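You operate a simulated robot arm through the tools that you are given. There is no shell and no other tool. Be economical: measure what you need, move in short steps, check, and stop when the job is done.

You are at the controls of a simulated two-armed robot. One attempt, no reset.

JOB
Take the lid off the green tub and lay it down on the top of the wooden table. Then take the orange ladle on the top of the wooden table and put it away on the bottom shelf of the supply stand. Then take the yellow ladle on the top of the wooden table and put it away on the top of the bench. Keep to this order. Set down upright: orange ladle.

The check looks at the end state, three seconds after you hand in, the way a careful person would. Anything else that was tipped, shoved, dropped, spilled or broken makes it a failure. Lids that push on must go on centred and level and be pressed home; caps that screw on are set level and turned clockwise until they are tight.

ROBOT AND FRAMES
Two 6-joint arms with two-finger parallel grippers on one trunk, on a base that drives. Base frame: it is fixed to the floor where the robot stands at the start and does not move with it; the origin is under the middle of the robot, x ahead of it, y to its left, z up; the surface under the hand at the start is at about z = 0.85. Lengths are in m, angles in degrees, forces in N, time in s.
The left shoulder is at the start at [0.06, 0.187, 1.172], the right one opposite. With the tool pointing down near the work surface each hand reaches from about 0.22 to 0.62 m from the robot's upright axis, wherever it stands, measured 20 degrees to its own side. Places, roughly: bottom shelf of the supply stand [-1.4, 0.8, 0.1]; top of the bench [-1.2, -1.8, 0.8]. Payload 1.57 kg a hand.
The tool frame of a hand sits at the grasp point between the pads (the TCP): z along the fingers, y along the line on which they close. The tips reach 0.03 m beyond it. Largest opening 0.11 m; finger width 0.024, thickness 0.012; the body of the gripper, 0.048 by 0.112 m, starts 0.078 m behind the TCP.
Orientation is told as [roll, pitch, yaw] about the base's x, y, z axes, in that order, counted from this pose: with the fingers straight down and closing along the base's y, the tool's x points along the base's -x, its y along +y and its z along -z.

CONTROLS
- The arms move only by the tool play_rows. It takes "left_commands", "right_commands" or both (then of equal length, played together; a hand with none holds still); each is one flat list of numbers, 6 for each row, row after row: the shift along the tool's x, y, z in mm, then the turn, a rotation vector about the tool's x, y, z in degrees. In form: [tx, ty, tz, wx, wy, wz, tx, ty, tz, wx, wy, wz, ...]. A call has 1 to 20 rows; each row shifts and turns the commanded pose from where the row before left it, along the tool's axes as they then stand. "left_jaw" and "right_jaw" are, for a hand that has rows, the opening, from 0 (shut) to 1 (fully open), set as the call begins (left out, the last holds). A row lasts 0.2 s, in which the tool goes at most 0.05 m and 8.6 degrees; a call with a longer step from one row to the next is refused whole, and so is a gripper value outside its range. A pose out of reach is approached as far as the arm can. The call stops where the force on the tool passes 40 N (or 10 N more than at its start, if that is more) or the arm is blocked; 0.2 s more then pass. The fingers move at their own pace (about 0.153 m/s each) and stop on an object; they squeeze with about 25 N. The grip force told is the motor's: it shows also when the fingers shut on nothing. Time passes only in rows, and 0.2 s behind the last, so rows that do not move let the fingers close. The reply holds the time, the measured pose of the TCP, the force on the tool along the base axes, the opening and the grip force, in the units named above and with some noise, with the torque about the TCP (base axes, N m) and any sound that the robot's microphone picked up.
- Cameras (640 x 400 px; columns grow to the right, rows downward): "scene" is now at [0.0097, -0.021, 1.7068]; the picture's right is [-0.31, -0.95, 0.00], its down [-0.78, 0.25, -0.57] and it looks along [0.54, -0.18, -0.82] (base axes); focal length 290 px, centre (320, 200). "left" rides on the left gripper at [0.07, -0.016, -0.141] in its tool frame; the picture's right is [0.23, 0.97, 0.00], its down [-0.86, 0.20, -0.48] and it looks along [-0.47, 0.11, 0.88] (tool axes); focal length 222 px, centre (320, 200). "right" rides on the right gripper at [0.07, 0.016, -0.141] in its tool frame; the picture's right is [-0.23, 0.97, 0.00], its down [-0.86, -0.20, -0.48] and it looks along [-0.47, -0.11, 0.88] (tool axes); focal length 222 px, centre (320, 200). There is no depth. A picture from a camera that has moved, and an enlarged one, comes with that camera's place and axes in the base frame and with its lens.
- grab_frame(camera): a new picture of that camera. No time passes.
- lift_body(by): slides the trunk up (or, below 0, down) by that many m; the arms and the scene camera ride with it, the base frame stays. It gives what a move gives, with no picture.
- steer(legs): drives the robot by 1 to 6 legs, each [ahead, left, turn to the left] in m, m and degrees, along the robot's own axes; the way and the turn of a leg run together, so that a leg with both is an arc; at most 1.5 m and 180 degrees a leg. The arms and the cameras ride along, it lands a little off, and it stops where it bumps. It gives what a move gives.
- head_to(pan, tilt): turns the head with the scene camera to pan (to the left, within 86 degrees either way) and tilt (down, from -29 to 69), counted from straight ahead of the robot. It gives what a move gives.
- zoom(camera, box): a new picture of the part [left, top, right, bottom] of that camera's present view, enlarged. No time passes.
- hand_in(): hands the job in; it is judged then, once.

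Go step by step. Nothing tells you exact positions but the pictures and the camera data: compare them with the known pose of the tool, close in by small moves and look again before you grip or let go. The budget is 165 turns and 118 pictures, counting those below and the enlarged ones. Unless the task says otherwise, let go and move clear before handing in.

The tools are called after ">>>" as a command line: name --argument value ..., lists and objects as JSON in quotes. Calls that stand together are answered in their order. play_rows: Moves the arms, as the interface text tells. Its arguments: {"type":"object","properties":{"left_commands":{"type":"array","items":{"type":"number"}},"left_jaw":{"type":"number"},"right_commands":{"type":"array","items":{"type":"number"}},"right_jaw":{"type":"number"}},"required":[]} The other tools are called the same way: lift_body (by) slides the trunk up or down; steer (legs) drives the base; head_to (pan, tilt) turns the head that bears the scene camera; grab_frame (camera) takes a picture; zoom (camera, box) takes an enlarged picture of a part of a camera's view; hand_in () hands the job in.

At the start:

```text
t: 0.0
left_tool_pos: [0.4444, 0.1208, 1.1085]
left_tcp_rot: [-0.1, 0.0, -0.1]
left_force: [0.2, -0.5, 0.1]
left_torque: [0.01, 0.0, 0.01]
left_gripper_width: 0.1098
left_grip_force: 0.1
right_tool_pos: [0.4673, -0.2117, 1.1328]
right_tcp_rot: [0.0, 0.0, 0.0]
right_force: [-0.2, -0.4, -0.3]
right_torque: [0.01, 0.0, 0.02]
right_gripper_width: 0.1099
right_grip_force: 0.1
trunk travel left (down, up): [-0.8, 0.19]
robot x, y, heading: [0.003, 0.0011, 0.0]
head pan, tilt: [-18.0, 55.1]
```

scene: 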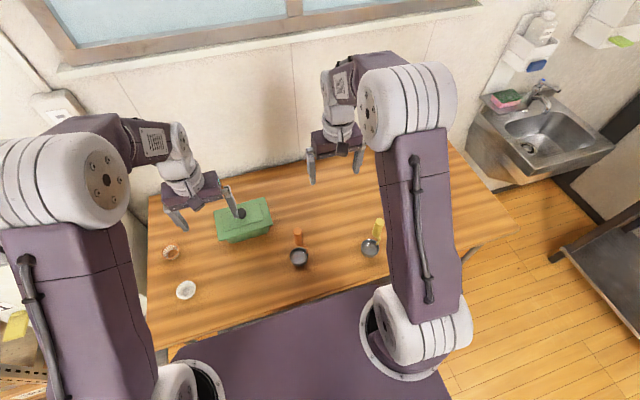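
right: 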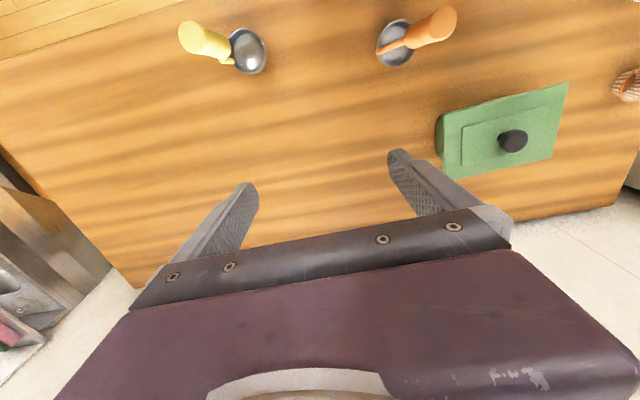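
left: 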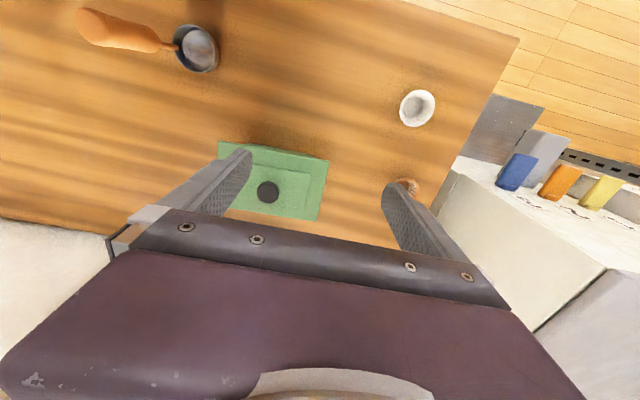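

I see the green tub with its knob at about [0.54, 0.06, 0.95], and the two ladles standing to the right of it. I'll zoom in for details first.

>>> zoom --camera "left" --box '[180, 100, 360, 240]'

>>> zoom --camera "scene" --box '[140, 170, 400, 310]'

>>> zoom --camera "right" --box '[160, 0, 600, 200]'

```text
2.86 times, centred on (270, 170) of left
camera zoom: at [0.3743, 0.1034, 1.2495], right [-0.23, 0.97, 0.0], down [0.86, 0.2, 0.48], along [0.47, 0.11, -0.88], focal length 635 px, centre (463, 286)
```

zoom: 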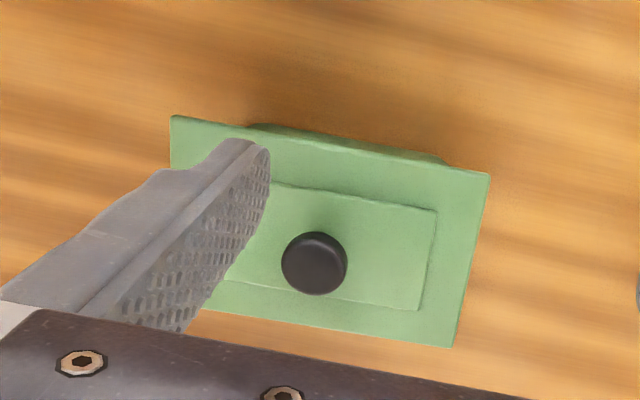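

```text
2.46 times, centred on (270, 240) of scene
camera zoom: at [0.0097, -0.021, 1.7068], right [-0.31, -0.95, 0.0], down [-0.78, 0.25, -0.57], along [0.54, -0.18, -0.82], focal length 714 px, centre (443, 102)
```

zoom: 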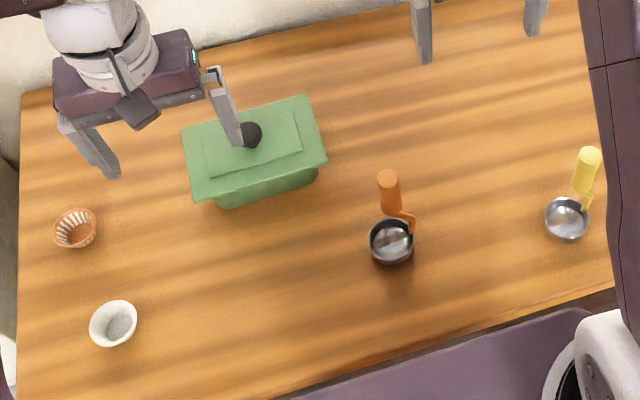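

```text
1.45 times, centred on (380, 100) of right
camera zoom: at [0.3978, -0.1966, 1.2748], right [0.23, 0.97, 0.0], down [0.86, -0.2, 0.48], along [0.47, -0.11, -0.88], focal length 323 px, centre (233, 346)
```

zoom: 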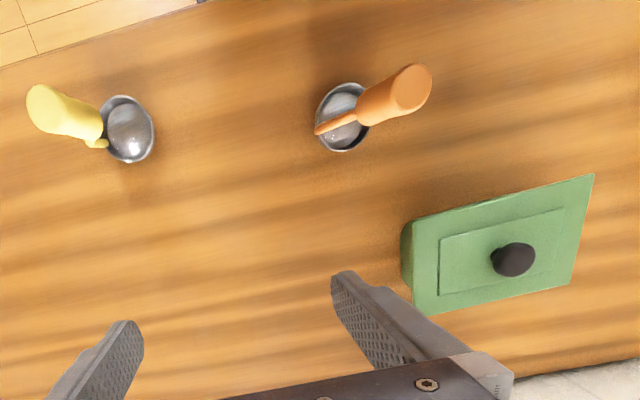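

The knob centre triangulates to about [0.541, 0.061, 0.942] and the lid plate to z≈0.919. I'll bring the left hand above the knob and check.

>>> play_rows --left_commands '[-24, -15, 25, 0, 0, 0, -24, -15, 25, 0, 0, 0, -24, -15, 25, 0, 0, 0, -24, -15, 30, 0, 0, 0, 0, 0, 0, 0, 0, 0]' --left_jaw 0.7

>>> grab_frame --camera "left"

>>> zoom --camera "scene" --box '[180, 150, 320, 260]'

```text
t: 1.2
left_tool_pos: [0.538, 0.0581, 1.0011]
left_tcp_rot: [0.1, 0.1, -0.1]
left_force: [0.5, 0.0, -0.3]
left_torque: [-0.01, -0.01, -0.02]
left_gripper_width: 0.0772
left_grip_force: 0.0
right_tool_pos: [0.4656, -0.2107, 1.1331]
right_tcp_rot: [0.0, -0.1, 0.0]
right_force: [0.5, 0.2, -0.6]
right_torque: [0.02, -0.03, 0.02]
right_gripper_width: 0.1101
right_grip_force: 0.0
trunk travel left (down, up): [-0.8, 0.19]
robot x, y, heading: [0.0, 0.0004, -0.1]
head pan, tilt: [-18.0, 55.1]
```

```text
111 pictures are left
camera left: at [0.4683, 0.0411, 1.1435], right [-0.23, 0.97, 0.0], down [0.85, 0.2, 0.48], along [0.47, 0.11, -0.88], focal length 222 px, centre (320, 200)
```

left: 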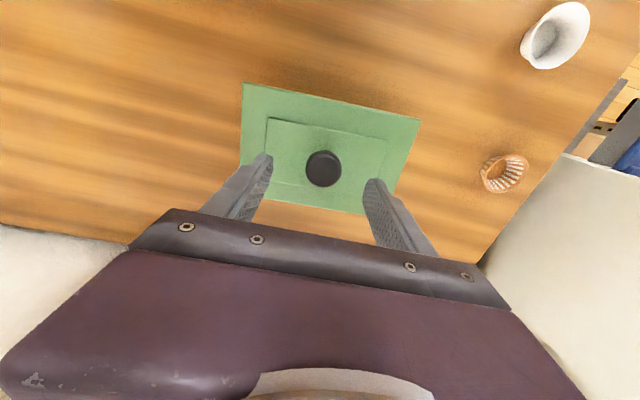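

```text
3.64 times, centred on (250, 205) of scene
camera zoom: at [0.009, -0.0207, 1.7068], right [-0.31, -0.95, 0.0], down [-0.78, 0.25, -0.57], along [0.54, -0.18, -0.82], focal length 1055 px, centre (574, 182)
```

zoom: 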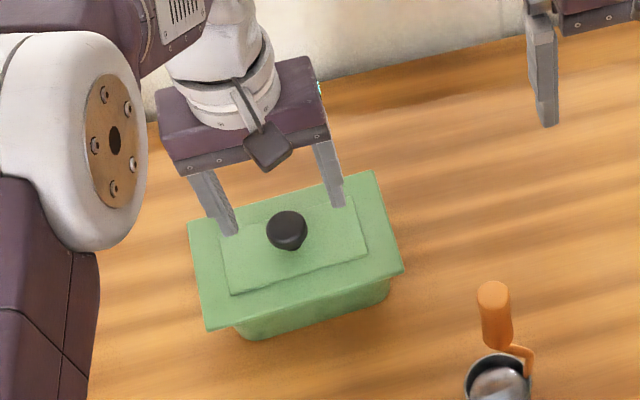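

The fingers straddle the knob. I'll descend to TCP z≈0.957 with a small correction, then close.

>>> play_rows --left_commands '[-2, 2, 15, 0, 0, 0, -2, 2, 15, 0, 0, 0, 0, 0, 13, 0, 0, 0, 0, 0, 0, 0, 0, 0]'

>>> grab_frame --camera "left"

>>> zoom --camera "scene" --box '[180, 150, 320, 260]'

```text
t: 2.2
left_tool_pos: [0.5439, 0.0644, 0.9596]
left_tcp_rot: [0.0, 0.0, 0.0]
left_force: [-0.9, -1.2, 0.1]
left_torque: [0.01, -0.02, -0.01]
left_gripper_width: 0.0771
left_grip_force: 0.1
right_tool_pos: [0.4673, -0.2117, 1.1324]
right_tcp_rot: [0.1, 0.1, 0.0]
right_force: [0.4, -0.2, 0.2]
right_torque: [0.02, -0.01, 0.0]
right_gripper_width: 0.1099
right_grip_force: 0.0
trunk travel left (down, up): [-0.8, 0.19]
robot x, y, heading: [0.0028, -0.0016, 0.1]
head pan, tilt: [-18.0, 55.1]
```

```text
109 pictures are left
camera left: at [0.4743, 0.0458, 1.1012], right [-0.23, 0.97, 0.0], down [0.86, 0.2, 0.48], along [0.47, 0.11, -0.88], focal length 222 px, centre (320, 200)
```

left: 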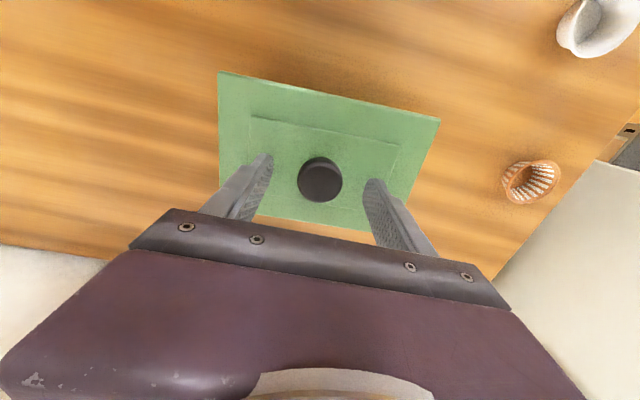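

```text
3.64 times, centred on (250, 205) of scene
camera zoom: at [0.01, -0.0211, 1.7068], right [-0.31, -0.95, 0.0], down [-0.78, 0.25, -0.57], along [0.54, -0.18, -0.82], focal length 1055 px, centre (574, 182)
```

zoom: 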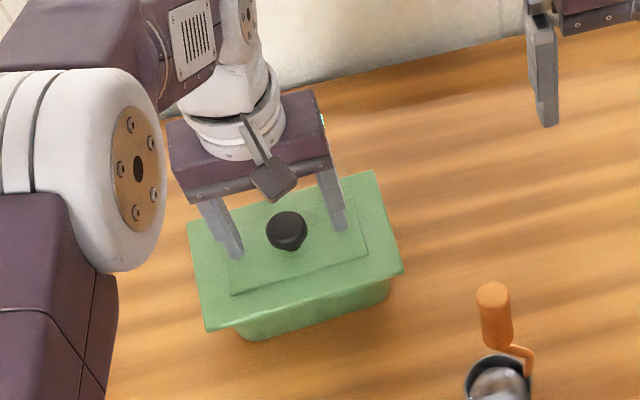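

Alignment looks good; closing on the knob.

>>> play_rows --left_commands '[0, 0, 2, 0, 0, 0, 0, 0, 0, 0, 0, 0, 0, 0, 0, 0, 0, 0, 0, 0, 0, 0, 0, 0]' --left_jaw 0

```text
t: 3.2
left_tool_pos: [0.5447, 0.0638, 0.9568]
left_tcp_rot: [0.0, -0.1, 0.0]
left_force: [2.4, -1.1, 7.8]
left_torque: [-0.03, 0.02, -0.02]
left_gripper_width: 0.0327
left_grip_force: 25.6
right_tool_pos: [0.4667, -0.2117, 1.1328]
right_tcp_rot: [0.0, 0.0, 0.0]
right_force: [0.5, 0.9, -0.4]
right_torque: [0.0, -0.02, 0.02]
right_gripper_width: 0.1101
right_grip_force: 0.2
trunk travel left (down, up): [-0.8, 0.19]
robot x, y, heading: [0.0015, -0.0016, 0.0]
head pan, tilt: [-18.0, 55.1]
```

The knob is gripped (33 mm). Lifting gently.

>>> play_rows --left_commands '[0, 0, -5, 0, 0, 0, 0, 0, -5, 0, 0, 0, 0, 0, -10, 0, 0, 0, 0, 0, -15, 0, 0, 0, 0, 0, -20, 0, 0, 0, 0, 0, -25, 0, 0, 0, 0, 0, 0, 0, 0, 0]'

>>> grab_frame --camera "left"

>>> grab_frame --camera "scene"

```text
t: 4.8
left_tool_pos: [0.544, 0.0638, 1.0372]
left_tcp_rot: [0.0, 0.0, 0.0]
left_force: [-0.3, -0.8, -0.2]
left_torque: [0.02, -0.03, 0.01]
left_gripper_width: 0.0326
left_grip_force: 25.6
right_tool_pos: [0.4675, -0.2132, 1.1312]
right_tcp_rot: [0.0, 0.1, 0.1]
right_force: [-0.2, -0.1, -0.2]
right_torque: [-0.01, -0.02, 0.0]
right_gripper_width: 0.11
right_grip_force: 0.0
trunk travel left (down, up): [-0.8, 0.19]
robot x, y, heading: [0.0017, -0.0005, -0.2]
head pan, tilt: [-18.0, 55.1]
heard: snap
```

```text
107 pictures are left
camera left: at [0.4749, 0.0479, 1.1801], right [-0.23, 0.97, 0.0], down [0.86, 0.2, 0.48], along [0.47, 0.11, -0.88], focal length 222 px, centre (320, 200)
```

left: 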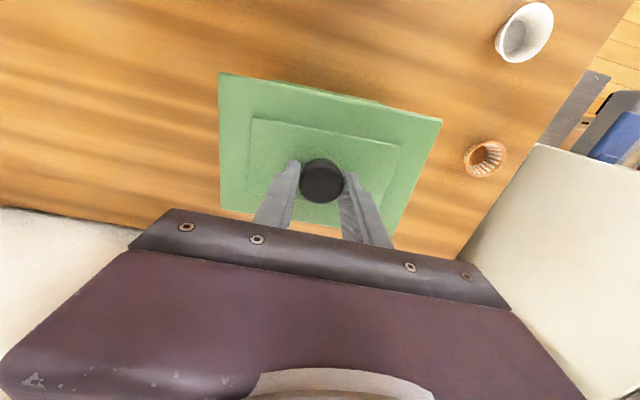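

```text
106 pictures are left
camera scene: at [0.0101, -0.0209, 1.7068], right [-0.31, -0.95, 0.0], down [-0.78, 0.25, -0.57], along [0.54, -0.18, -0.82], focal length 290 px, centre (320, 200)
```

scene: 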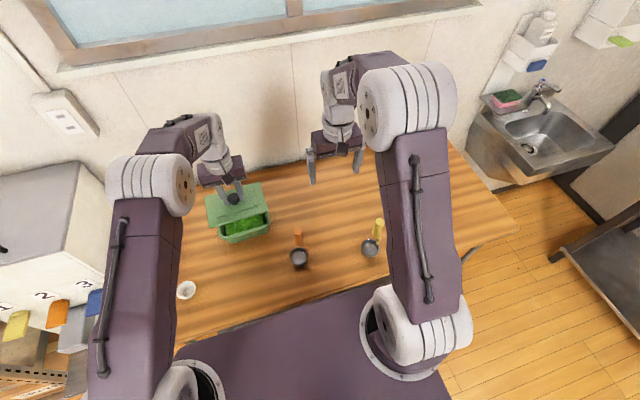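

The lid came off with a snap. I'll carry it to the free patch in front of the tub, around [0.385, 0.097].

>>> play_rows --left_commands '[32, 7, 0, 0, 0, 0, 32, 7, 0, 0, 0, 0, 32, 7, 5, 0, 0, 0, 32, 7, 10, 0, 0, 0, 32, 5, 15, 0, 0, 0, 0, 0, 15, 0, 0, 0, 0, 0, 15, 0, 0, 0, 0, 0, 0, 0, 0, 0]'

>>> grab_frame --camera "left"

>>> grab_frame --camera "right"

```text
t: 6.6
left_tool_pos: [0.3817, 0.0966, 0.9765]
left_tcp_rot: [0.0, 0.1, 0.0]
left_force: [-1.0, 0.0, 0.5]
left_torque: [-0.01, -0.06, -0.02]
left_gripper_width: 0.0326
left_grip_force: 24.8
right_tool_pos: [0.4666, -0.2119, 1.1338]
right_tcp_rot: [-0.1, 0.0, -0.1]
right_force: [0.5, -0.4, -0.5]
right_torque: [0.02, 0.01, 0.0]
right_gripper_width: 0.11
right_grip_force: 0.1
trunk travel left (down, up): [-0.8, 0.19]
robot x, y, heading: [0.0042, 0.0008, 0.2]
head pan, tilt: [-18.0, 55.1]
```

```text
105 pictures are left
camera left: at [0.3135, 0.0801, 1.1193], right [-0.23, 0.97, 0.0], down [0.85, 0.2, 0.48], along [0.47, 0.11, -0.88], focal length 222 px, centre (320, 200)
```

left: 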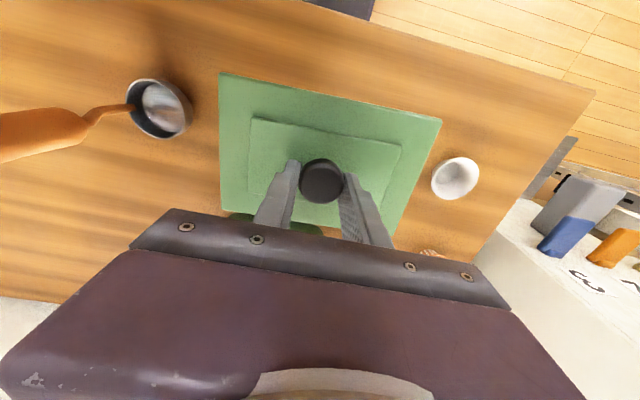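

```text
104 pictures are left
camera right: at [0.3973, -0.1965, 1.275], right [0.23, 0.97, 0.0], down [0.85, -0.2, 0.48], along [0.47, -0.11, -0.88], focal length 222 px, centre (320, 200)
```

right: 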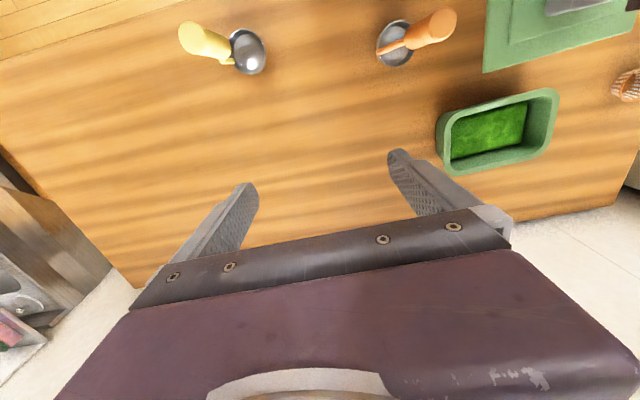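

Clear of the bowl, tub and ladle. Lowering in stages to feel the table.

>>> play_rows --left_commands '[0, 0, 15, 0, 0, 0, 0, 0, 15, 0, 0, 0, 0, 0, 15, 0, 0, 0, 0, 0, 10, 0, 0, 0, 0, 0, 5, 0, 0, 0, 0, 0, 0, 0, 0, 0]'

>>> zoom --camera "scene" --box '[160, 180, 340, 310]'

```text
t: 8.0
left_tool_pos: [0.3833, 0.0972, 0.9182]
left_tcp_rot: [0.0, 0.0, -0.1]
left_force: [0.2, 0.1, -0.3]
left_torque: [-0.03, -0.02, -0.03]
left_gripper_width: 0.0326
left_grip_force: 24.8
right_tool_pos: [0.4662, -0.2113, 1.1332]
right_tcp_rot: [0.0, 0.0, 0.0]
right_force: [0.4, 0.0, 1.1]
right_torque: [0.03, -0.03, 0.01]
right_gripper_width: 0.1101
right_grip_force: 0.0
trunk travel left (down, up): [-0.8, 0.19]
robot x, y, heading: [0.0008, -0.0011, -0.1]
head pan, tilt: [-18.0, 55.1]
```

```text
3.08 times, centred on (250, 245) of scene
camera zoom: at [0.0097, -0.021, 1.7068], right [-0.31, -0.95, 0.0], down [-0.78, 0.25, -0.57], along [0.54, -0.18, -0.82], focal length 893 px, centre (535, 62)
```

zoom: 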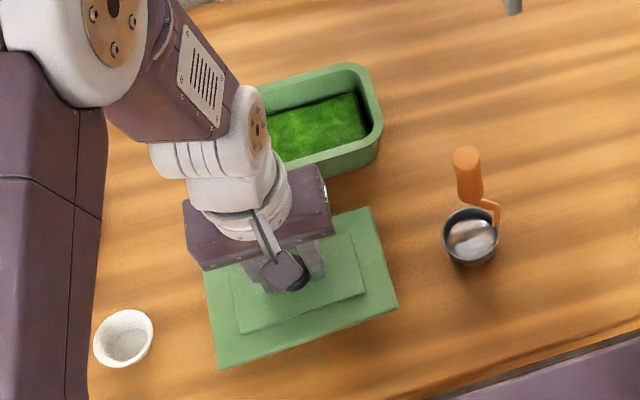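

>>> play_rows --left_commands '[0, 0, 5, 0, 0, 0, 0, 0, 5, 0, 0, 0, 0, 0, 3, 0, 0, 0, 0, 0, 0, 0, 0, 0]'

```text
t: 9.0
left_tool_pos: [0.3848, 0.0965, 0.9051]
left_tcp_rot: [0.0, 0.0, 0.0]
left_force: [0.1, -0.5, -1.0]
left_torque: [0.02, -0.03, 0.01]
left_gripper_width: 0.0327
left_grip_force: 25.0
right_tool_pos: [0.4678, -0.2111, 1.1328]
right_tcp_rot: [0.0, 0.0, -0.1]
right_force: [0.0, 0.0, 0.5]
right_torque: [0.01, -0.02, -0.01]
right_gripper_width: 0.1098
right_grip_force: 0.1
trunk travel left (down, up): [-0.8, 0.19]
robot x, y, heading: [0.0013, 0.0031, -0.0]
head pan, tilt: [-18.0, 55.1]
```

No contact yet at 0.905; continuing in 3 mm steps.

>>> play_rows --left_commands '[0, 0, 3, 0, 0, 0, 0, 0, 2, 0, 0, 0, 0, 0, 0, 0, 0, 0]'

```text
t: 9.8
left_tool_pos: [0.3845, 0.0985, 0.8999]
left_tcp_rot: [0.0, 0.1, 0.0]
left_force: [-0.5, -0.7, -0.5]
left_torque: [0.0, 0.02, 0.02]
left_gripper_width: 0.0327
left_grip_force: 25.1
right_tool_pos: [0.4671, -0.2117, 1.1328]
right_tcp_rot: [-0.1, 0.0, 0.0]
right_force: [-0.1, 0.4, 0.1]
right_torque: [-0.01, -0.01, 0.02]
right_gripper_width: 0.1103
right_grip_force: 0.1
trunk travel left (down, up): [-0.8, 0.19]
robot x, y, heading: [0.001, -0.0017, 0.1]
head pan, tilt: [-18.0, 55.1]
```

>>> play_rows --left_commands '[0, 0, 2, 0, 0, 0, 0, 0, 2, 0, 0, 0, 0, 0, 0, 0, 0, 0]'

>>> zoom --camera "scene" --box '[160, 180, 340, 310]'

```text
t: 10.6
left_tool_pos: [0.3838, 0.0978, 0.896]
left_tcp_rot: [0.0, 0.0, 0.0]
left_force: [-0.1, 0.6, -0.5]
left_torque: [0.0, 0.01, 0.01]
left_gripper_width: 0.0327
left_grip_force: 25.2
right_tool_pos: [0.4668, -0.2118, 1.1322]
right_tcp_rot: [0.0, 0.1, 0.0]
right_force: [0.1, 0.9, -0.7]
right_torque: [0.02, 0.05, -0.02]
right_gripper_width: 0.1099
right_grip_force: 0.1
trunk travel left (down, up): [-0.8, 0.19]
robot x, y, heading: [0.0025, 0.002, 0.2]
head pan, tilt: [-18.0, 55.1]
```

```text
3.08 times, centred on (250, 245) of scene
camera zoom: at [0.0097, -0.021, 1.7068], right [-0.31, -0.95, 0.0], down [-0.78, 0.25, -0.57], along [0.54, -0.18, -0.82], focal length 893 px, centre (535, 62)
```

zoom: 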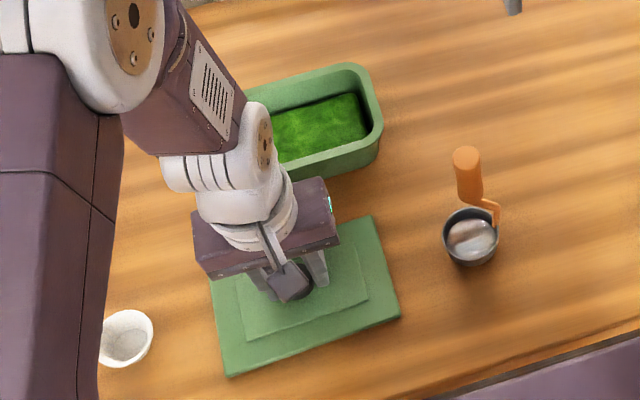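

>>> play_rows --left_commands '[0, 0, 2, 0, 0, 0, 0, 0, 2, 0, 0, 0, 0, 0, 0, 0, 0, 0]'

```text
t: 11.4
left_tool_pos: [0.3835, 0.0984, 0.8922]
left_tcp_rot: [0.0, -0.1, 0.1]
left_force: [0.5, 1.4, 21.3]
left_torque: [0.06, 0.34, -0.02]
left_gripper_width: 0.0326
left_grip_force: 24.8
right_tool_pos: [0.4654, -0.212, 1.1326]
right_tcp_rot: [0.0, -0.2, 0.0]
right_force: [0.0, 0.0, 1.0]
right_torque: [0.01, -0.02, -0.01]
right_gripper_width: 0.1099
right_grip_force: 0.0
trunk travel left (down, up): [-0.8, 0.19]
robot x, y, heading: [-0.0005, 0.0008, -0.2]
head pan, tilt: [-18.0, 55.1]
```

Contact (21 N). I'll ease up 1 mm, open, and withdraw straight up.

>>> play_rows --left_commands '[0, 0, -1, 0, 0, 0, 0, 0, 0, 0, 0, 0, 0, 0, 0, 0, 0, 0]' --left_jaw 0.6

>>> play_rows --left_commands '[0, 0, -20, 0, 0, 0, 0, 0, -40, 0, 0, 0, 0, 0, -40, 0, 0, 0, 0, 0, -40, 0, 0, 0, 0, 0, -40, 0, 0, 0, 0, 0, 0, 0, 0, 0]'

>>> grab_frame --camera "left"

>>> grab_frame --camera "right"

```text
t: 12.2
left_tool_pos: [0.383, 0.0975, 0.8919]
left_tcp_rot: [0.0, 0.0, 0.1]
left_force: [-0.1, 0.5, 0.4]
left_torque: [0.0, 0.01, -0.03]
left_gripper_width: 0.0657
left_grip_force: 0.1
right_tool_pos: [0.4675, -0.2115, 1.1319]
right_tcp_rot: [-0.1, -0.1, -0.1]
right_force: [-0.9, -0.3, 1.0]
right_torque: [0.01, 0.01, -0.02]
right_gripper_width: 0.1099
right_grip_force: 0.1
trunk travel left (down, up): [-0.8, 0.19]
robot x, y, heading: [0.0018, -0.0027, 0.1]
head pan, tilt: [-18.0, 55.1]
```

```text
t: 13.6
left_tool_pos: [0.3812, 0.0972, 1.0742]
left_tcp_rot: [0.1, 0.0, -0.1]
left_force: [-0.4, 0.7, 0.2]
left_torque: [0.02, 0.02, -0.04]
left_gripper_width: 0.0658
left_grip_force: 0.1
right_tool_pos: [0.4676, -0.2107, 1.1331]
right_tcp_rot: [0.1, -0.1, 0.0]
right_force: [0.1, -0.1, -0.6]
right_torque: [-0.01, 0.03, 0.01]
right_gripper_width: 0.1102
right_grip_force: 0.0
trunk travel left (down, up): [-0.8, 0.19]
robot x, y, heading: [-0.0005, -0.0014, -0.2]
head pan, tilt: [-18.0, 55.1]
```

```text
101 pictures are left
camera left: at [0.3124, 0.0802, 1.2159], right [-0.23, 0.97, 0.0], down [0.86, 0.2, 0.48], along [0.47, 0.11, -0.88], focal length 222 px, centre (320, 200)
```

left: 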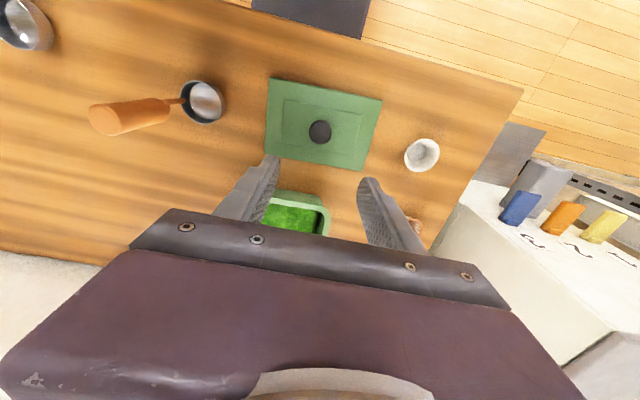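

```text
100 pictures are left
camera right: at [0.3983, -0.1966, 1.2747], right [0.23, 0.97, 0.0], down [0.86, -0.2, 0.48], along [0.47, -0.11, -0.88], focal length 222 px, centre (320, 200)
```

right: 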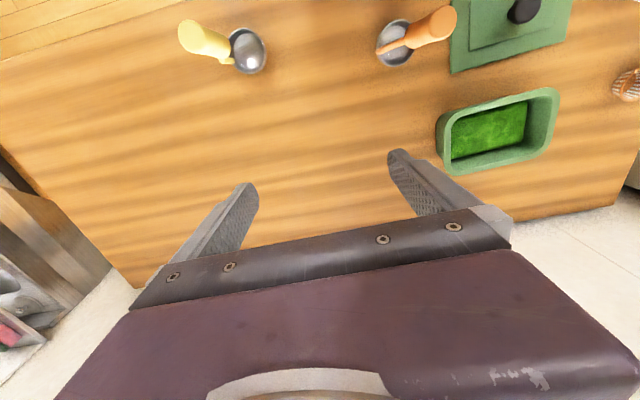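

The lid lies flat and all else is undisturbed. Before gripping the ladle I'll look at the surroundings to learn how the supply stand is built.

>>> head_to --pan 86 --tilt 30

>>> grab_frame --camera "scene"

>>> head_to --pan -86 --tilt 30

>>> grab_frame --camera "scene"

```text
t: 15.4
left_tool_pos: [0.3818, 0.0967, 1.0731]
left_tcp_rot: [0.0, 0.1, 0.1]
left_force: [0.0, -0.1, 0.6]
left_torque: [-0.01, 0.03, 0.0]
left_gripper_width: 0.0659
left_grip_force: 0.0
right_tool_pos: [0.4667, -0.2128, 1.1328]
right_tcp_rot: [0.0, 0.1, 0.1]
right_force: [0.2, 0.3, -0.9]
right_torque: [-0.02, 0.01, -0.01]
right_gripper_width: 0.1098
right_grip_force: 0.0
trunk travel left (down, up): [-0.8, 0.19]
robot x, y, heading: [0.001, 0.0022, -0.1]
head pan, tilt: [85.9, 30.0]
```

```text
99 pictures are left
camera scene: at [-0.0522, 0.0915, 1.743], right [1.0, -0.07, 0.0], down [-0.04, -0.5, -0.87], along [0.06, 0.86, -0.5], focal length 290 px, centre (320, 200)
```

scene: 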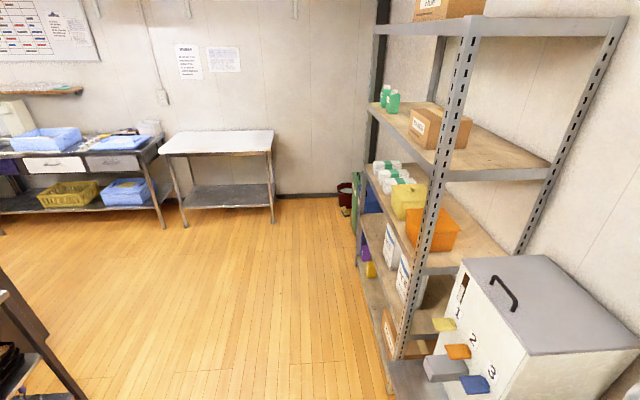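

```text
t: 18.0
left_tool_pos: [0.3816, 0.0977, 1.0732]
left_tcp_rot: [0.1, 0.0, -0.1]
left_force: [0.2, 0.4, 0.6]
left_torque: [-0.01, 0.0, -0.01]
left_gripper_width: 0.0662
left_grip_force: 0.1
right_tool_pos: [0.4668, -0.2108, 1.1343]
right_tcp_rot: [0.0, 0.0, 0.0]
right_force: [-0.4, 0.1, -0.4]
right_torque: [0.02, -0.03, 0.01]
right_gripper_width: 0.11
right_grip_force: 0.0
trunk travel left (down, up): [-0.8, 0.19]
robot x, y, heading: [0.0005, 0.0002, -0.1]
head pan, tilt: [-85.9, 30.0]
```

```text
98 pictures are left
camera scene: at [-0.0523, -0.089, 1.743], right [-1.0, -0.07, 0.0], down [-0.04, 0.5, -0.87], along [0.06, -0.86, -0.5], focal length 290 px, centre (320, 200)
```

scene: 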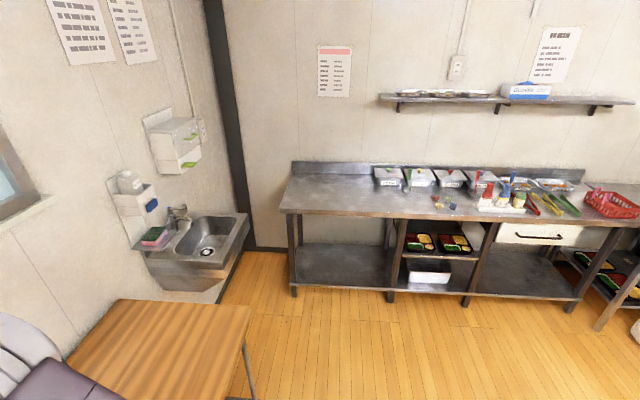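

The supply stand is out of view behind me. I'll back up a bit and turn left to see it.

>>> steer --legs '[[-0.4, 0, 0], [0, 0, 60]]'

>>> head_to --pan 75 --tilt 45

>>> grab_frame --camera "scene"

```text
t: 23.2
left_tool_pos: [-0.2955, 0.3787, 1.0736]
left_tcp_rot: [0.0, 0.0, 60.1]
left_force: [-1.1, -0.2, 0.2]
left_torque: [-0.02, 0.02, 0.01]
left_gripper_width: 0.0662
left_grip_force: 0.0
right_tool_pos: [0.0153, 0.2991, 1.1319]
right_tcp_rot: [0.0, -0.1, 60.1]
right_force: [-0.1, 0.5, -0.8]
right_torque: [0.01, 0.03, 0.0]
right_gripper_width: 0.1099
right_grip_force: 0.1
trunk travel left (down, up): [-0.8, 0.19]
robot x, y, heading: [-0.4018, 0.0015, 60.1]
head pan, tilt: [-85.9, 30.0]
```

```text
t: 25.6
left_tool_pos: [-0.2958, 0.38, 1.0744]
left_tcp_rot: [-0.1, 0.0, 60.1]
left_force: [0.5, -0.6, 0.4]
left_torque: [-0.02, -0.01, 0.02]
left_gripper_width: 0.066
left_grip_force: 0.1
right_tool_pos: [0.0156, 0.2983, 1.1335]
right_tcp_rot: [0.0, 0.0, 60.1]
right_force: [-0.1, -0.4, -0.1]
right_torque: [-0.03, -0.01, -0.03]
right_gripper_width: 0.11
right_grip_force: 0.0
trunk travel left (down, up): [-0.8, 0.19]
robot x, y, heading: [-0.3988, 0.0047, 60.2]
head pan, tilt: [75.0, 45.0]
```

```text
97 pictures are left
camera scene: at [-0.4877, 0.0068, 1.7204], right [0.71, 0.71, 0.0], down [0.5, -0.5, -0.71], along [-0.5, 0.5, -0.71], focal length 290 px, centre (320, 200)
```

scene: 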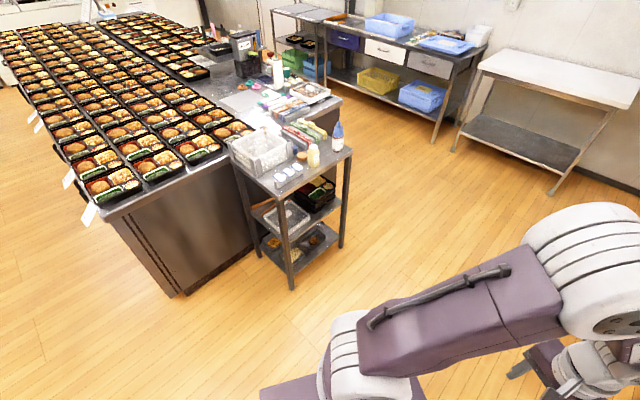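

The supply stand is the small three-tier rack beside the lunch-box counter. Zooming on it.

>>> zoom --camera "scene" --box '[210, 110, 370, 300]'

```text
2.11 times, centred on (290, 205) of scene
camera zoom: at [-0.4877, 0.0068, 1.7204], right [0.71, 0.71, 0.0], down [0.5, -0.5, -0.71], along [-0.5, 0.5, -0.71], focal length 611 px, centre (383, 190)
```

zoom: 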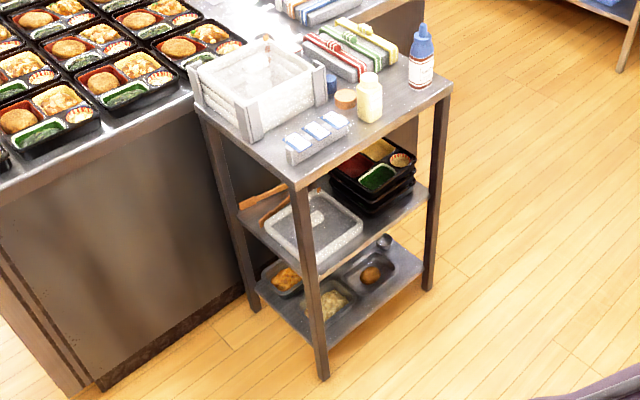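

The stand spans roughly x −1.61…−1.25, y 0.52…0.99, open toward +x, with food trays on the bottom shelf. I'll drive in front of it and look in from low down before gripping the ladle.

>>> steer --legs '[[0, 0, 120], [0.1, -0.75, 0]]'

>>> lift_body --by -0.7

>>> head_to --pan 0 --tilt 40

>>> grab_frame --camera "scene"

```text
t: 34.7
left_tool_pos: [-0.876, 0.6572, 1.0742]
left_tcp_rot: [0.1, 0.0, 178.8]
left_force: [-0.3, 0.4, -0.3]
left_torque: [0.0, 0.01, 0.0]
left_gripper_width: 0.066
left_grip_force: 0.1
right_tool_pos: [-0.9555, 0.9686, 1.1327]
right_tcp_rot: [0.0, -0.1, 179.0]
right_force: [0.7, -0.3, 0.4]
right_torque: [0.0, -0.02, -0.02]
right_gripper_width: 0.11
right_grip_force: 0.0
trunk travel left (down, up): [-0.8, 0.19]
robot x, y, heading: [-0.4892, 0.7494, 179.0]
head pan, tilt: [75.0, 45.0]
```

```text
refused: -0.7 is not a number from -0.4 to 0.4
```

```text
t: 36.2
left_tool_pos: [-0.8759, 0.6585, 1.074]
left_tcp_rot: [0.1, 0.0, 178.9]
left_force: [-0.6, 0.6, 0.4]
left_torque: [0.01, 0.01, -0.01]
left_gripper_width: 0.0659
left_grip_force: 0.2
right_tool_pos: [-0.9539, 0.9683, 1.1333]
right_tcp_rot: [0.1, 0.1, 178.9]
right_force: [0.0, 0.2, -0.4]
right_torque: [-0.01, 0.01, -0.05]
right_gripper_width: 0.1102
right_grip_force: 0.0
trunk travel left (down, up): [-0.8, 0.19]
robot x, y, heading: [-0.4921, 0.7479, 178.8]
head pan, tilt: [0.0, 40.0]
```

```text
95 pictures are left
camera scene: at [-0.5163, 0.7504, 1.7276], right [0.02, 1.0, 0.0], down [0.64, -0.01, -0.77], along [-0.77, 0.01, -0.64], focal length 290 px, centre (320, 200)
```

scene: 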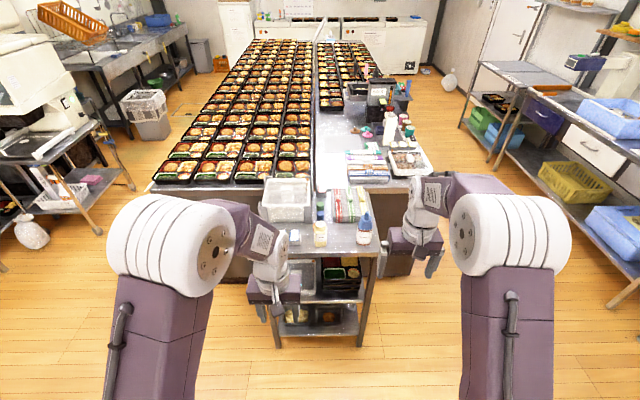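

>>> lift_body --by -0.4

>>> lift_body --by -0.3

>>> head_to --pan 0 --tilt 42

>>> grab_frame --camera "scene"

>>> grab_frame --camera "left"

```text
t: 40.0
left_tool_pos: [-0.8748, 0.6592, 0.6748]
left_tcp_rot: [0.0, 0.0, 178.9]
left_force: [0.4, -0.3, 0.2]
left_torque: [0.0, 0.02, -0.01]
left_gripper_width: 0.066
left_grip_force: 0.2
right_tool_pos: [-0.9546, 0.9697, 0.734]
right_tcp_rot: [0.0, 0.0, 178.9]
right_force: [1.0, -0.3, 0.0]
right_torque: [0.02, -0.01, 0.02]
right_gripper_width: 0.11
right_grip_force: 0.0
trunk travel left (down, up): [-0.4, 0.59]
robot x, y, heading: [-0.4906, 0.7481, 178.8]
head pan, tilt: [0.0, 40.0]
```

```text
t: 43.0
left_tool_pos: [-0.876, 0.6586, 0.3739]
left_tcp_rot: [0.1, -0.1, 178.9]
left_force: [-0.4, 0.4, -0.5]
left_torque: [0.01, 0.02, 0.01]
left_gripper_width: 0.066
left_grip_force: 0.1
right_tool_pos: [-0.9555, 0.9696, 0.4331]
right_tcp_rot: [-0.1, 0.1, 178.9]
right_force: [0.1, 0.5, 0.5]
right_torque: [0.0, 0.02, 0.0]
right_gripper_width: 0.11
right_grip_force: 0.1
trunk travel left (down, up): [-0.1, 0.89]
robot x, y, heading: [-0.4894, 0.752, 178.8]
head pan, tilt: [0.0, 40.0]
```

```text
t: 43.6
left_tool_pos: [-0.8752, 0.6578, 0.3728]
left_tcp_rot: [-0.2, 0.0, 178.8]
left_force: [-0.1, -0.4, 1.0]
left_torque: [-0.01, -0.01, 0.0]
left_gripper_width: 0.0661
left_grip_force: 0.0
right_tool_pos: [-0.9542, 0.9695, 0.4334]
right_tcp_rot: [0.0, 0.0, 178.9]
right_force: [1.0, 0.1, 0.6]
right_torque: [0.0, -0.01, 0.01]
right_gripper_width: 0.11
right_grip_force: 0.1
trunk travel left (down, up): [-0.1, 0.89]
robot x, y, heading: [-0.4935, 0.7532, 178.7]
head pan, tilt: [0.0, 42.0]
```

```text
94 pictures are left
camera scene: at [-0.5148, 0.7503, 1.0247], right [0.02, 1.0, 0.0], down [0.67, -0.01, -0.74], along [-0.74, 0.01, -0.67], focal length 290 px, centre (320, 200)
```

scene: 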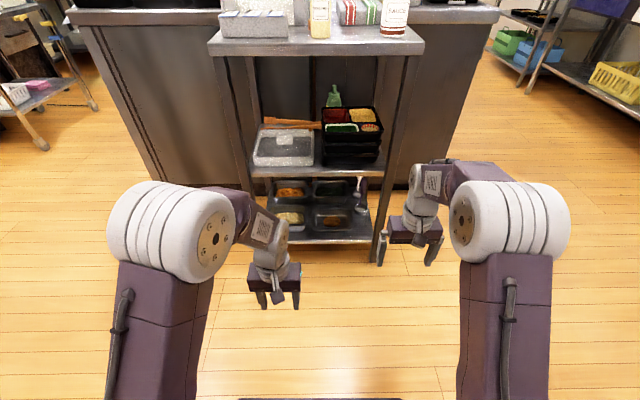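

```text
93 pictures are left
camera left: at [-0.8054, 0.6725, 0.5157], right [0.21, -0.98, 0.0], down [-0.86, -0.18, 0.48], along [-0.47, -0.1, -0.88], focal length 222 px, centre (320, 200)
```

left: 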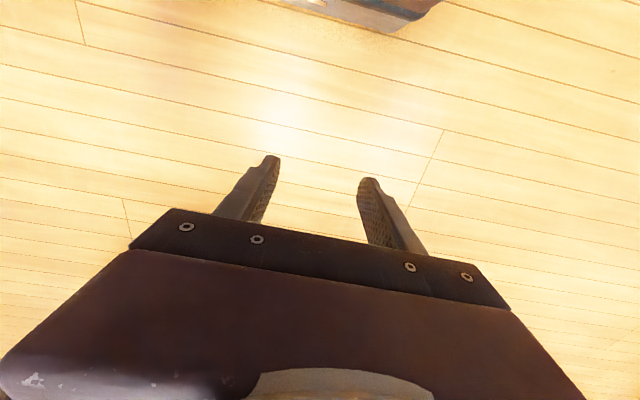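

>>> zoom --camera "scene" --box '[220, 90, 420, 260]'

>>> zoom --camera "scene" --box '[240, 160, 390, 255]'

```text
2.35 times, centred on (320, 175) of scene
camera zoom: at [-0.5148, 0.7503, 1.0247], right [0.02, 1.0, 0.0], down [0.67, -0.01, -0.74], along [-0.74, 0.01, -0.67], focal length 683 px, centre (320, 259)
```

zoom: 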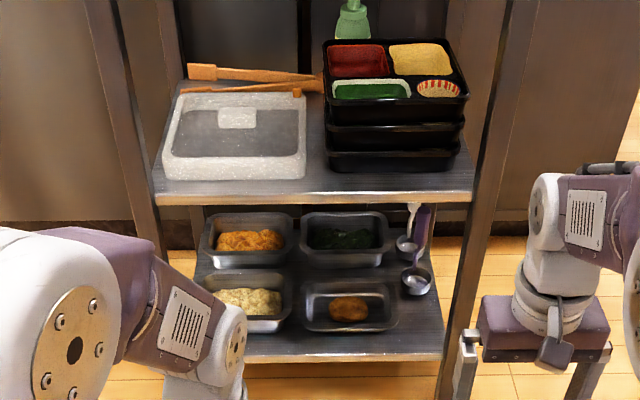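

```text
4.21 times, centred on (315, 208) of scene
camera zoom: at [-0.5148, 0.7503, 1.0247], right [0.02, 1.0, 0.0], down [0.67, -0.01, -0.74], along [-0.74, 0.01, -0.67], focal length 1222 px, centre (341, 168)
```

zoom: 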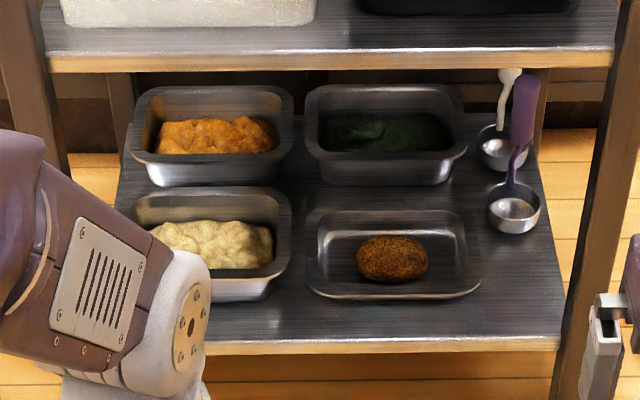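

The bottom shelf has a clear slot at its right-front corner, just ahead of the purple ladle (≈[-1.32, 0.935], shelf z≈0.12), reachable with a low-tilted tool. I'll raise the trunk, pre-tilt the right hand to 30° below horizontal, and head back to the table.

>>> lift_body --by 0.4

>>> lift_body --by 0.3

>>> play_rows --right_commands '[0, 0, 0, 0, -7.5, 0, 0, 0, 0, 0, -7.5, 0, 0, 0, 0, 0, -7.5, 0, 0, 0, 0, 0, -7.5, 0, 0, 0, 0, 0, -7.5, 0, 0, 0, 0, 0, -7.5, 0, 0, 0, 0, 0, -7.5, 0, 0, 0, 0, 0, -7.5, 0, 0, 0, 0, 0, 0, 0]' --right_jaw 0.6

>>> grab_frame --camera "scene"

```text
t: 47.5
left_tool_pos: [-0.8758, 0.6581, 0.7747]
left_tcp_rot: [0.0, 0.0, 179.0]
left_force: [-0.2, -0.4, 0.4]
left_torque: [0.06, 0.03, -0.02]
left_gripper_width: 0.066
left_grip_force: 0.1
right_tool_pos: [-0.9553, 0.9703, 0.8327]
right_tcp_rot: [0.0, 0.0, 178.9]
right_force: [0.5, 0.3, -0.4]
right_torque: [-0.03, -0.02, -0.01]
right_gripper_width: 0.11
right_grip_force: 0.0
trunk travel left (down, up): [-0.5, 0.49]
robot x, y, heading: [-0.4951, 0.7506, 178.9]
head pan, tilt: [0.0, 42.0]
```

```text
t: 50.5
left_tool_pos: [-0.8761, 0.6593, 1.0721]
left_tcp_rot: [-0.1, -0.1, 178.8]
left_force: [0.5, 0.0, 0.3]
left_torque: [0.0, -0.02, 0.01]
left_gripper_width: 0.0662
left_grip_force: 0.1
right_tool_pos: [-0.9537, 0.9688, 1.1321]
right_tcp_rot: [-0.1, 0.0, 178.9]
right_force: [-0.6, -0.3, 0.1]
right_torque: [-0.02, 0.0, -0.02]
right_gripper_width: 0.1101
right_grip_force: 0.1
trunk travel left (down, up): [-0.8, 0.19]
robot x, y, heading: [-0.49, 0.7457, 179.0]
head pan, tilt: [0.0, 42.0]
```

```text
t: 52.5
left_tool_pos: [-0.8743, 0.6579, 1.0744]
left_tcp_rot: [0.0, 0.0, 178.9]
left_force: [-0.8, 0.0, -0.5]
left_torque: [0.0, -0.03, -0.04]
left_gripper_width: 0.0658
left_grip_force: 0.1
right_tool_pos: [-0.9772, 0.972, 1.1348]
right_tcp_rot: [0.0, -59.8, 179.0]
right_force: [1.1, 0.6, 1.0]
right_torque: [-0.02, -0.01, -0.02]
right_gripper_width: 0.0661
right_grip_force: 0.0
right hand out of reach, approached as far as the arm can: row 5, 7, 8
trunk travel left (down, up): [-0.8, 0.19]
robot x, y, heading: [-0.4932, 0.7475, 178.9]
head pan, tilt: [0.0, 42.0]
```

```text
90 pictures are left
camera scene: at [-0.5138, 0.75, 1.7247], right [0.02, 1.0, 0.0], down [0.67, -0.01, -0.74], along [-0.74, 0.01, -0.67], focal length 290 px, centre (320, 200)
```

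scene: 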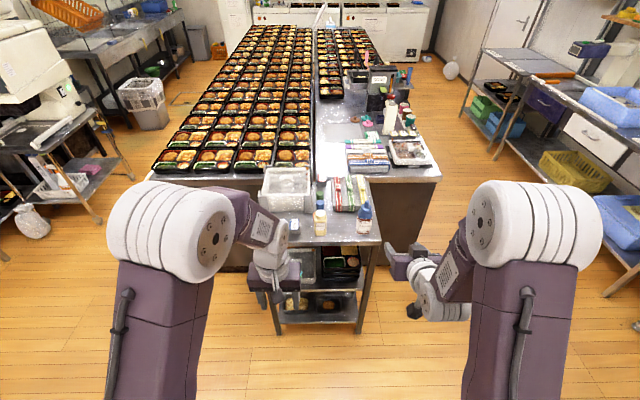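

The pose is reached. Driving back to the table with the robot offset to y≈0.13 so the right hand lines up with the orange ladle.

>>> steer --legs '[[0, 0.62, 0], [0, 0, -179], [0.12, 0, 0]]'

>>> head_to --pan -20 --tilt 50

>>> grab_frame --camera "scene"

>>> grab_frame --camera "right"

```text
t: 64.1
left_tool_pos: [-0.0047, 0.218, 1.0734]
left_tcp_rot: [0.1, -0.1, -1.9]
left_force: [0.3, 0.7, 0.6]
left_torque: [0.01, 0.01, 0.01]
left_gripper_width: 0.0662
left_grip_force: 0.0
right_tool_pos: [0.0922, -0.0973, 1.1372]
right_tcp_rot: [0.0, -59.7, -1.8]
right_force: [0.2, 0.4, 0.0]
right_torque: [0.02, 0.0, 0.04]
right_gripper_width: 0.0662
right_grip_force: 0.1
trunk travel left (down, up): [-0.8, 0.19]
robot x, y, heading: [-0.3875, 0.1319, -2.0]
head pan, tilt: [0.0, 42.0]
```

```text
t: 64.9
left_tool_pos: [-0.0025, 0.2178, 1.0724]
left_tcp_rot: [0.0, 0.0, -2.0]
left_force: [-0.5, 0.9, -0.2]
left_torque: [0.02, 0.02, -0.02]
left_gripper_width: 0.0659
left_grip_force: 0.0
right_tool_pos: [0.0939, -0.0984, 1.1354]
right_tcp_rot: [0.0, -59.6, -1.9]
right_force: [-0.6, -0.8, 0.3]
right_torque: [-0.02, -0.02, -0.05]
right_gripper_width: 0.066
right_grip_force: 0.0
trunk travel left (down, up): [-0.8, 0.19]
robot x, y, heading: [-0.3892, 0.1341, -1.9]
head pan, tilt: [-20.0, 50.0]
```

```text
89 pictures are left
camera scene: at [-0.374, 0.1079, 1.7135], right [-0.37, -0.93, 0.0], down [-0.71, 0.28, -0.64], along [0.6, -0.24, -0.77], focal length 290 px, centre (320, 200)
```

scene: 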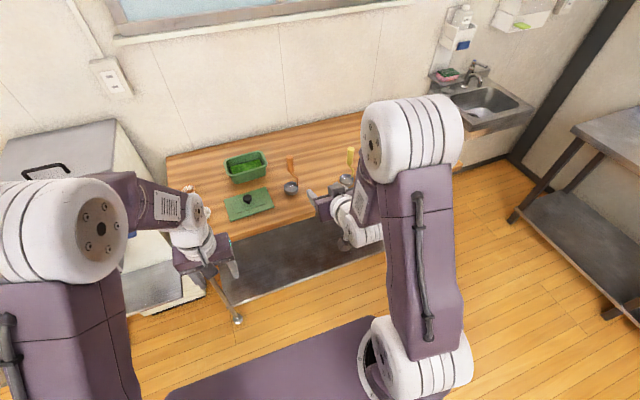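

```text
88 pictures are left
camera right: at [-0.0623, -0.0766, 1.1477], right [0.15, 0.97, 0.2], down [0.01, -0.2, 0.98], along [0.99, -0.14, -0.04], focal length 222 px, centre (320, 200)
```

right: 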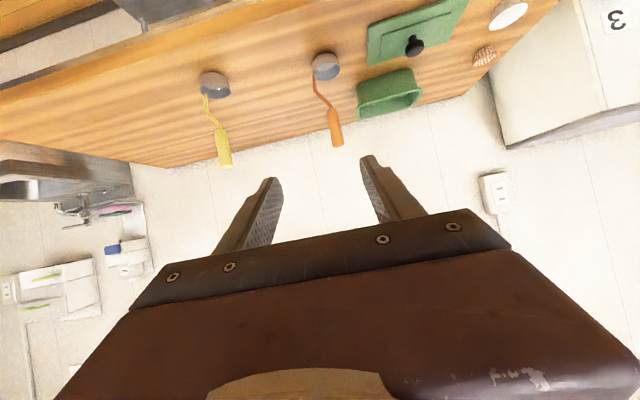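

The wrist camera now views the ladles from the side (upside down). Zooming to measure the handle.

>>> zoom --camera "right" --box '[180, 30, 380, 180]'

>>> zoom --camera "scene" --box '[210, 130, 380, 230]'

```text
2.67 times, centred on (280, 105) of right
camera zoom: at [-0.0623, -0.0766, 1.1477], right [0.15, 0.97, 0.2], down [0.01, -0.2, 0.98], along [0.99, -0.14, -0.04], focal length 592 px, centre (427, 453)
```

zoom: 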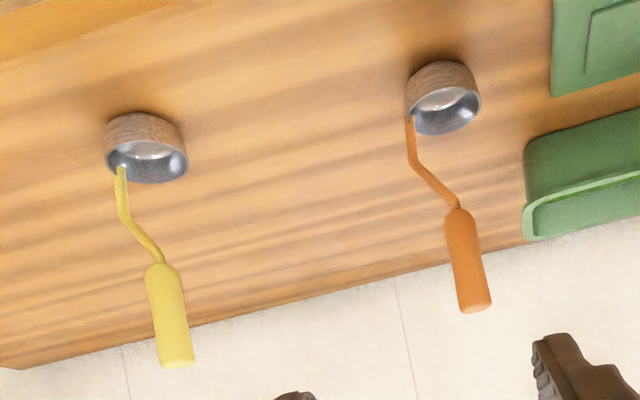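

```text
3.76 times, centred on (295, 180) of scene
camera zoom: at [-0.374, 0.1079, 1.7135], right [-0.37, -0.93, 0.0], down [-0.71, 0.28, -0.64], along [0.6, -0.24, -0.77], focal length 1092 px, centre (414, 275)
```

zoom: 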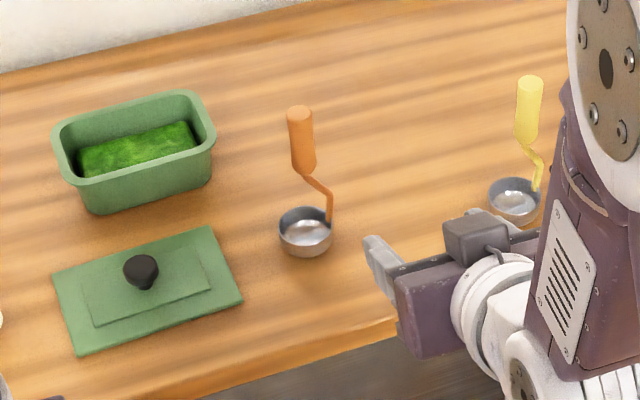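

The orange handle is vertical at [0.379, −0.081], z 0.96–1.03, 25 mm thick. Edging forward, then lowering the hand to grip height short of it.

>>> steer --legs '[[0.16, 0, 1.9]]'

```text
t: 66.3
left_tool_pos: [0.1504, 0.228, 1.0751]
left_tcp_rot: [0.0, 0.0, -0.1]
left_force: [-0.1, 0.3, 0.8]
left_torque: [0.03, -0.02, 0.03]
left_gripper_width: 0.0659
left_grip_force: 0.1
right_tool_pos: [0.2566, -0.0836, 1.1378]
right_tcp_rot: [0.0, -59.8, -0.1]
right_force: [-0.1, -1.0, 0.2]
right_torque: [0.02, -0.01, -0.05]
right_gripper_width: 0.0659
right_grip_force: 0.1
trunk travel left (down, up): [-0.8, 0.19]
robot x, y, heading: [-0.2311, 0.1296, -0.4]
head pan, tilt: [-20.0, 50.0]
```

>>> play_rows --right_commands '[30, 0, 17, 0, 0, 0, 30, 0, 17, 0, 0, 0, 30, 0, 17, 0, 0, 0, 30, 0, 17, 0, 0, 0, 0, 0, 0, 0, 0, 0]'

>>> grab_frame --camera "right"

>>> zoom --camera "scene" --box '[210, 170, 410, 300]'

```text
t: 67.5
left_tool_pos: [0.1509, 0.2269, 1.0742]
left_tcp_rot: [0.0, 0.0, -0.1]
left_force: [-0.4, -0.3, 0.2]
left_torque: [-0.01, -0.02, 0.0]
left_gripper_width: 0.066
left_grip_force: 0.1
right_tool_pos: [0.3248, -0.091, 1.0604]
right_tcp_rot: [0.0, -59.2, -0.2]
right_force: [-0.3, 0.0, 0.5]
right_torque: [0.02, 0.03, 0.02]
right_gripper_width: 0.066
right_grip_force: 0.1
right hand out of reach, approached as far as the arm can: row 1, 2, 3, 4
trunk travel left (down, up): [-0.8, 0.19]
robot x, y, heading: [-0.2261, 0.1316, -0.2]
head pan, tilt: [-20.0, 50.0]
```

```text
85 pictures are left
camera right: at [0.1692, -0.0756, 1.0743], right [0.12, 0.97, 0.2], down [0.03, -0.2, 0.98], along [0.99, -0.11, -0.05], focal length 222 px, centre (320, 200)
```

right: 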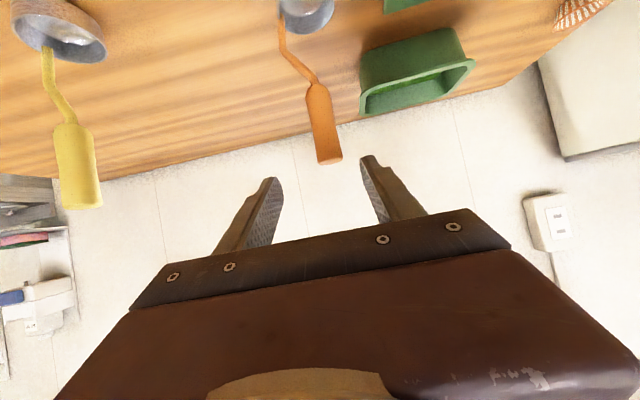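

```text
3.08 times, centred on (310, 235) of scene
camera zoom: at [-0.2168, 0.1056, 1.7135], right [-0.34, -0.94, 0.0], down [-0.72, 0.26, -0.64], along [0.6, -0.22, -0.77], focal length 893 px, centre (351, 92)
```

zoom: 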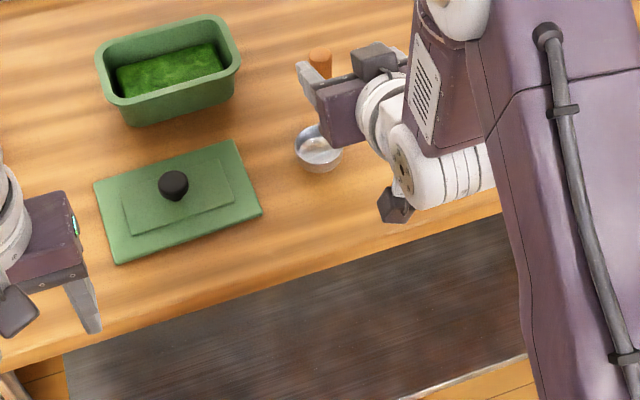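

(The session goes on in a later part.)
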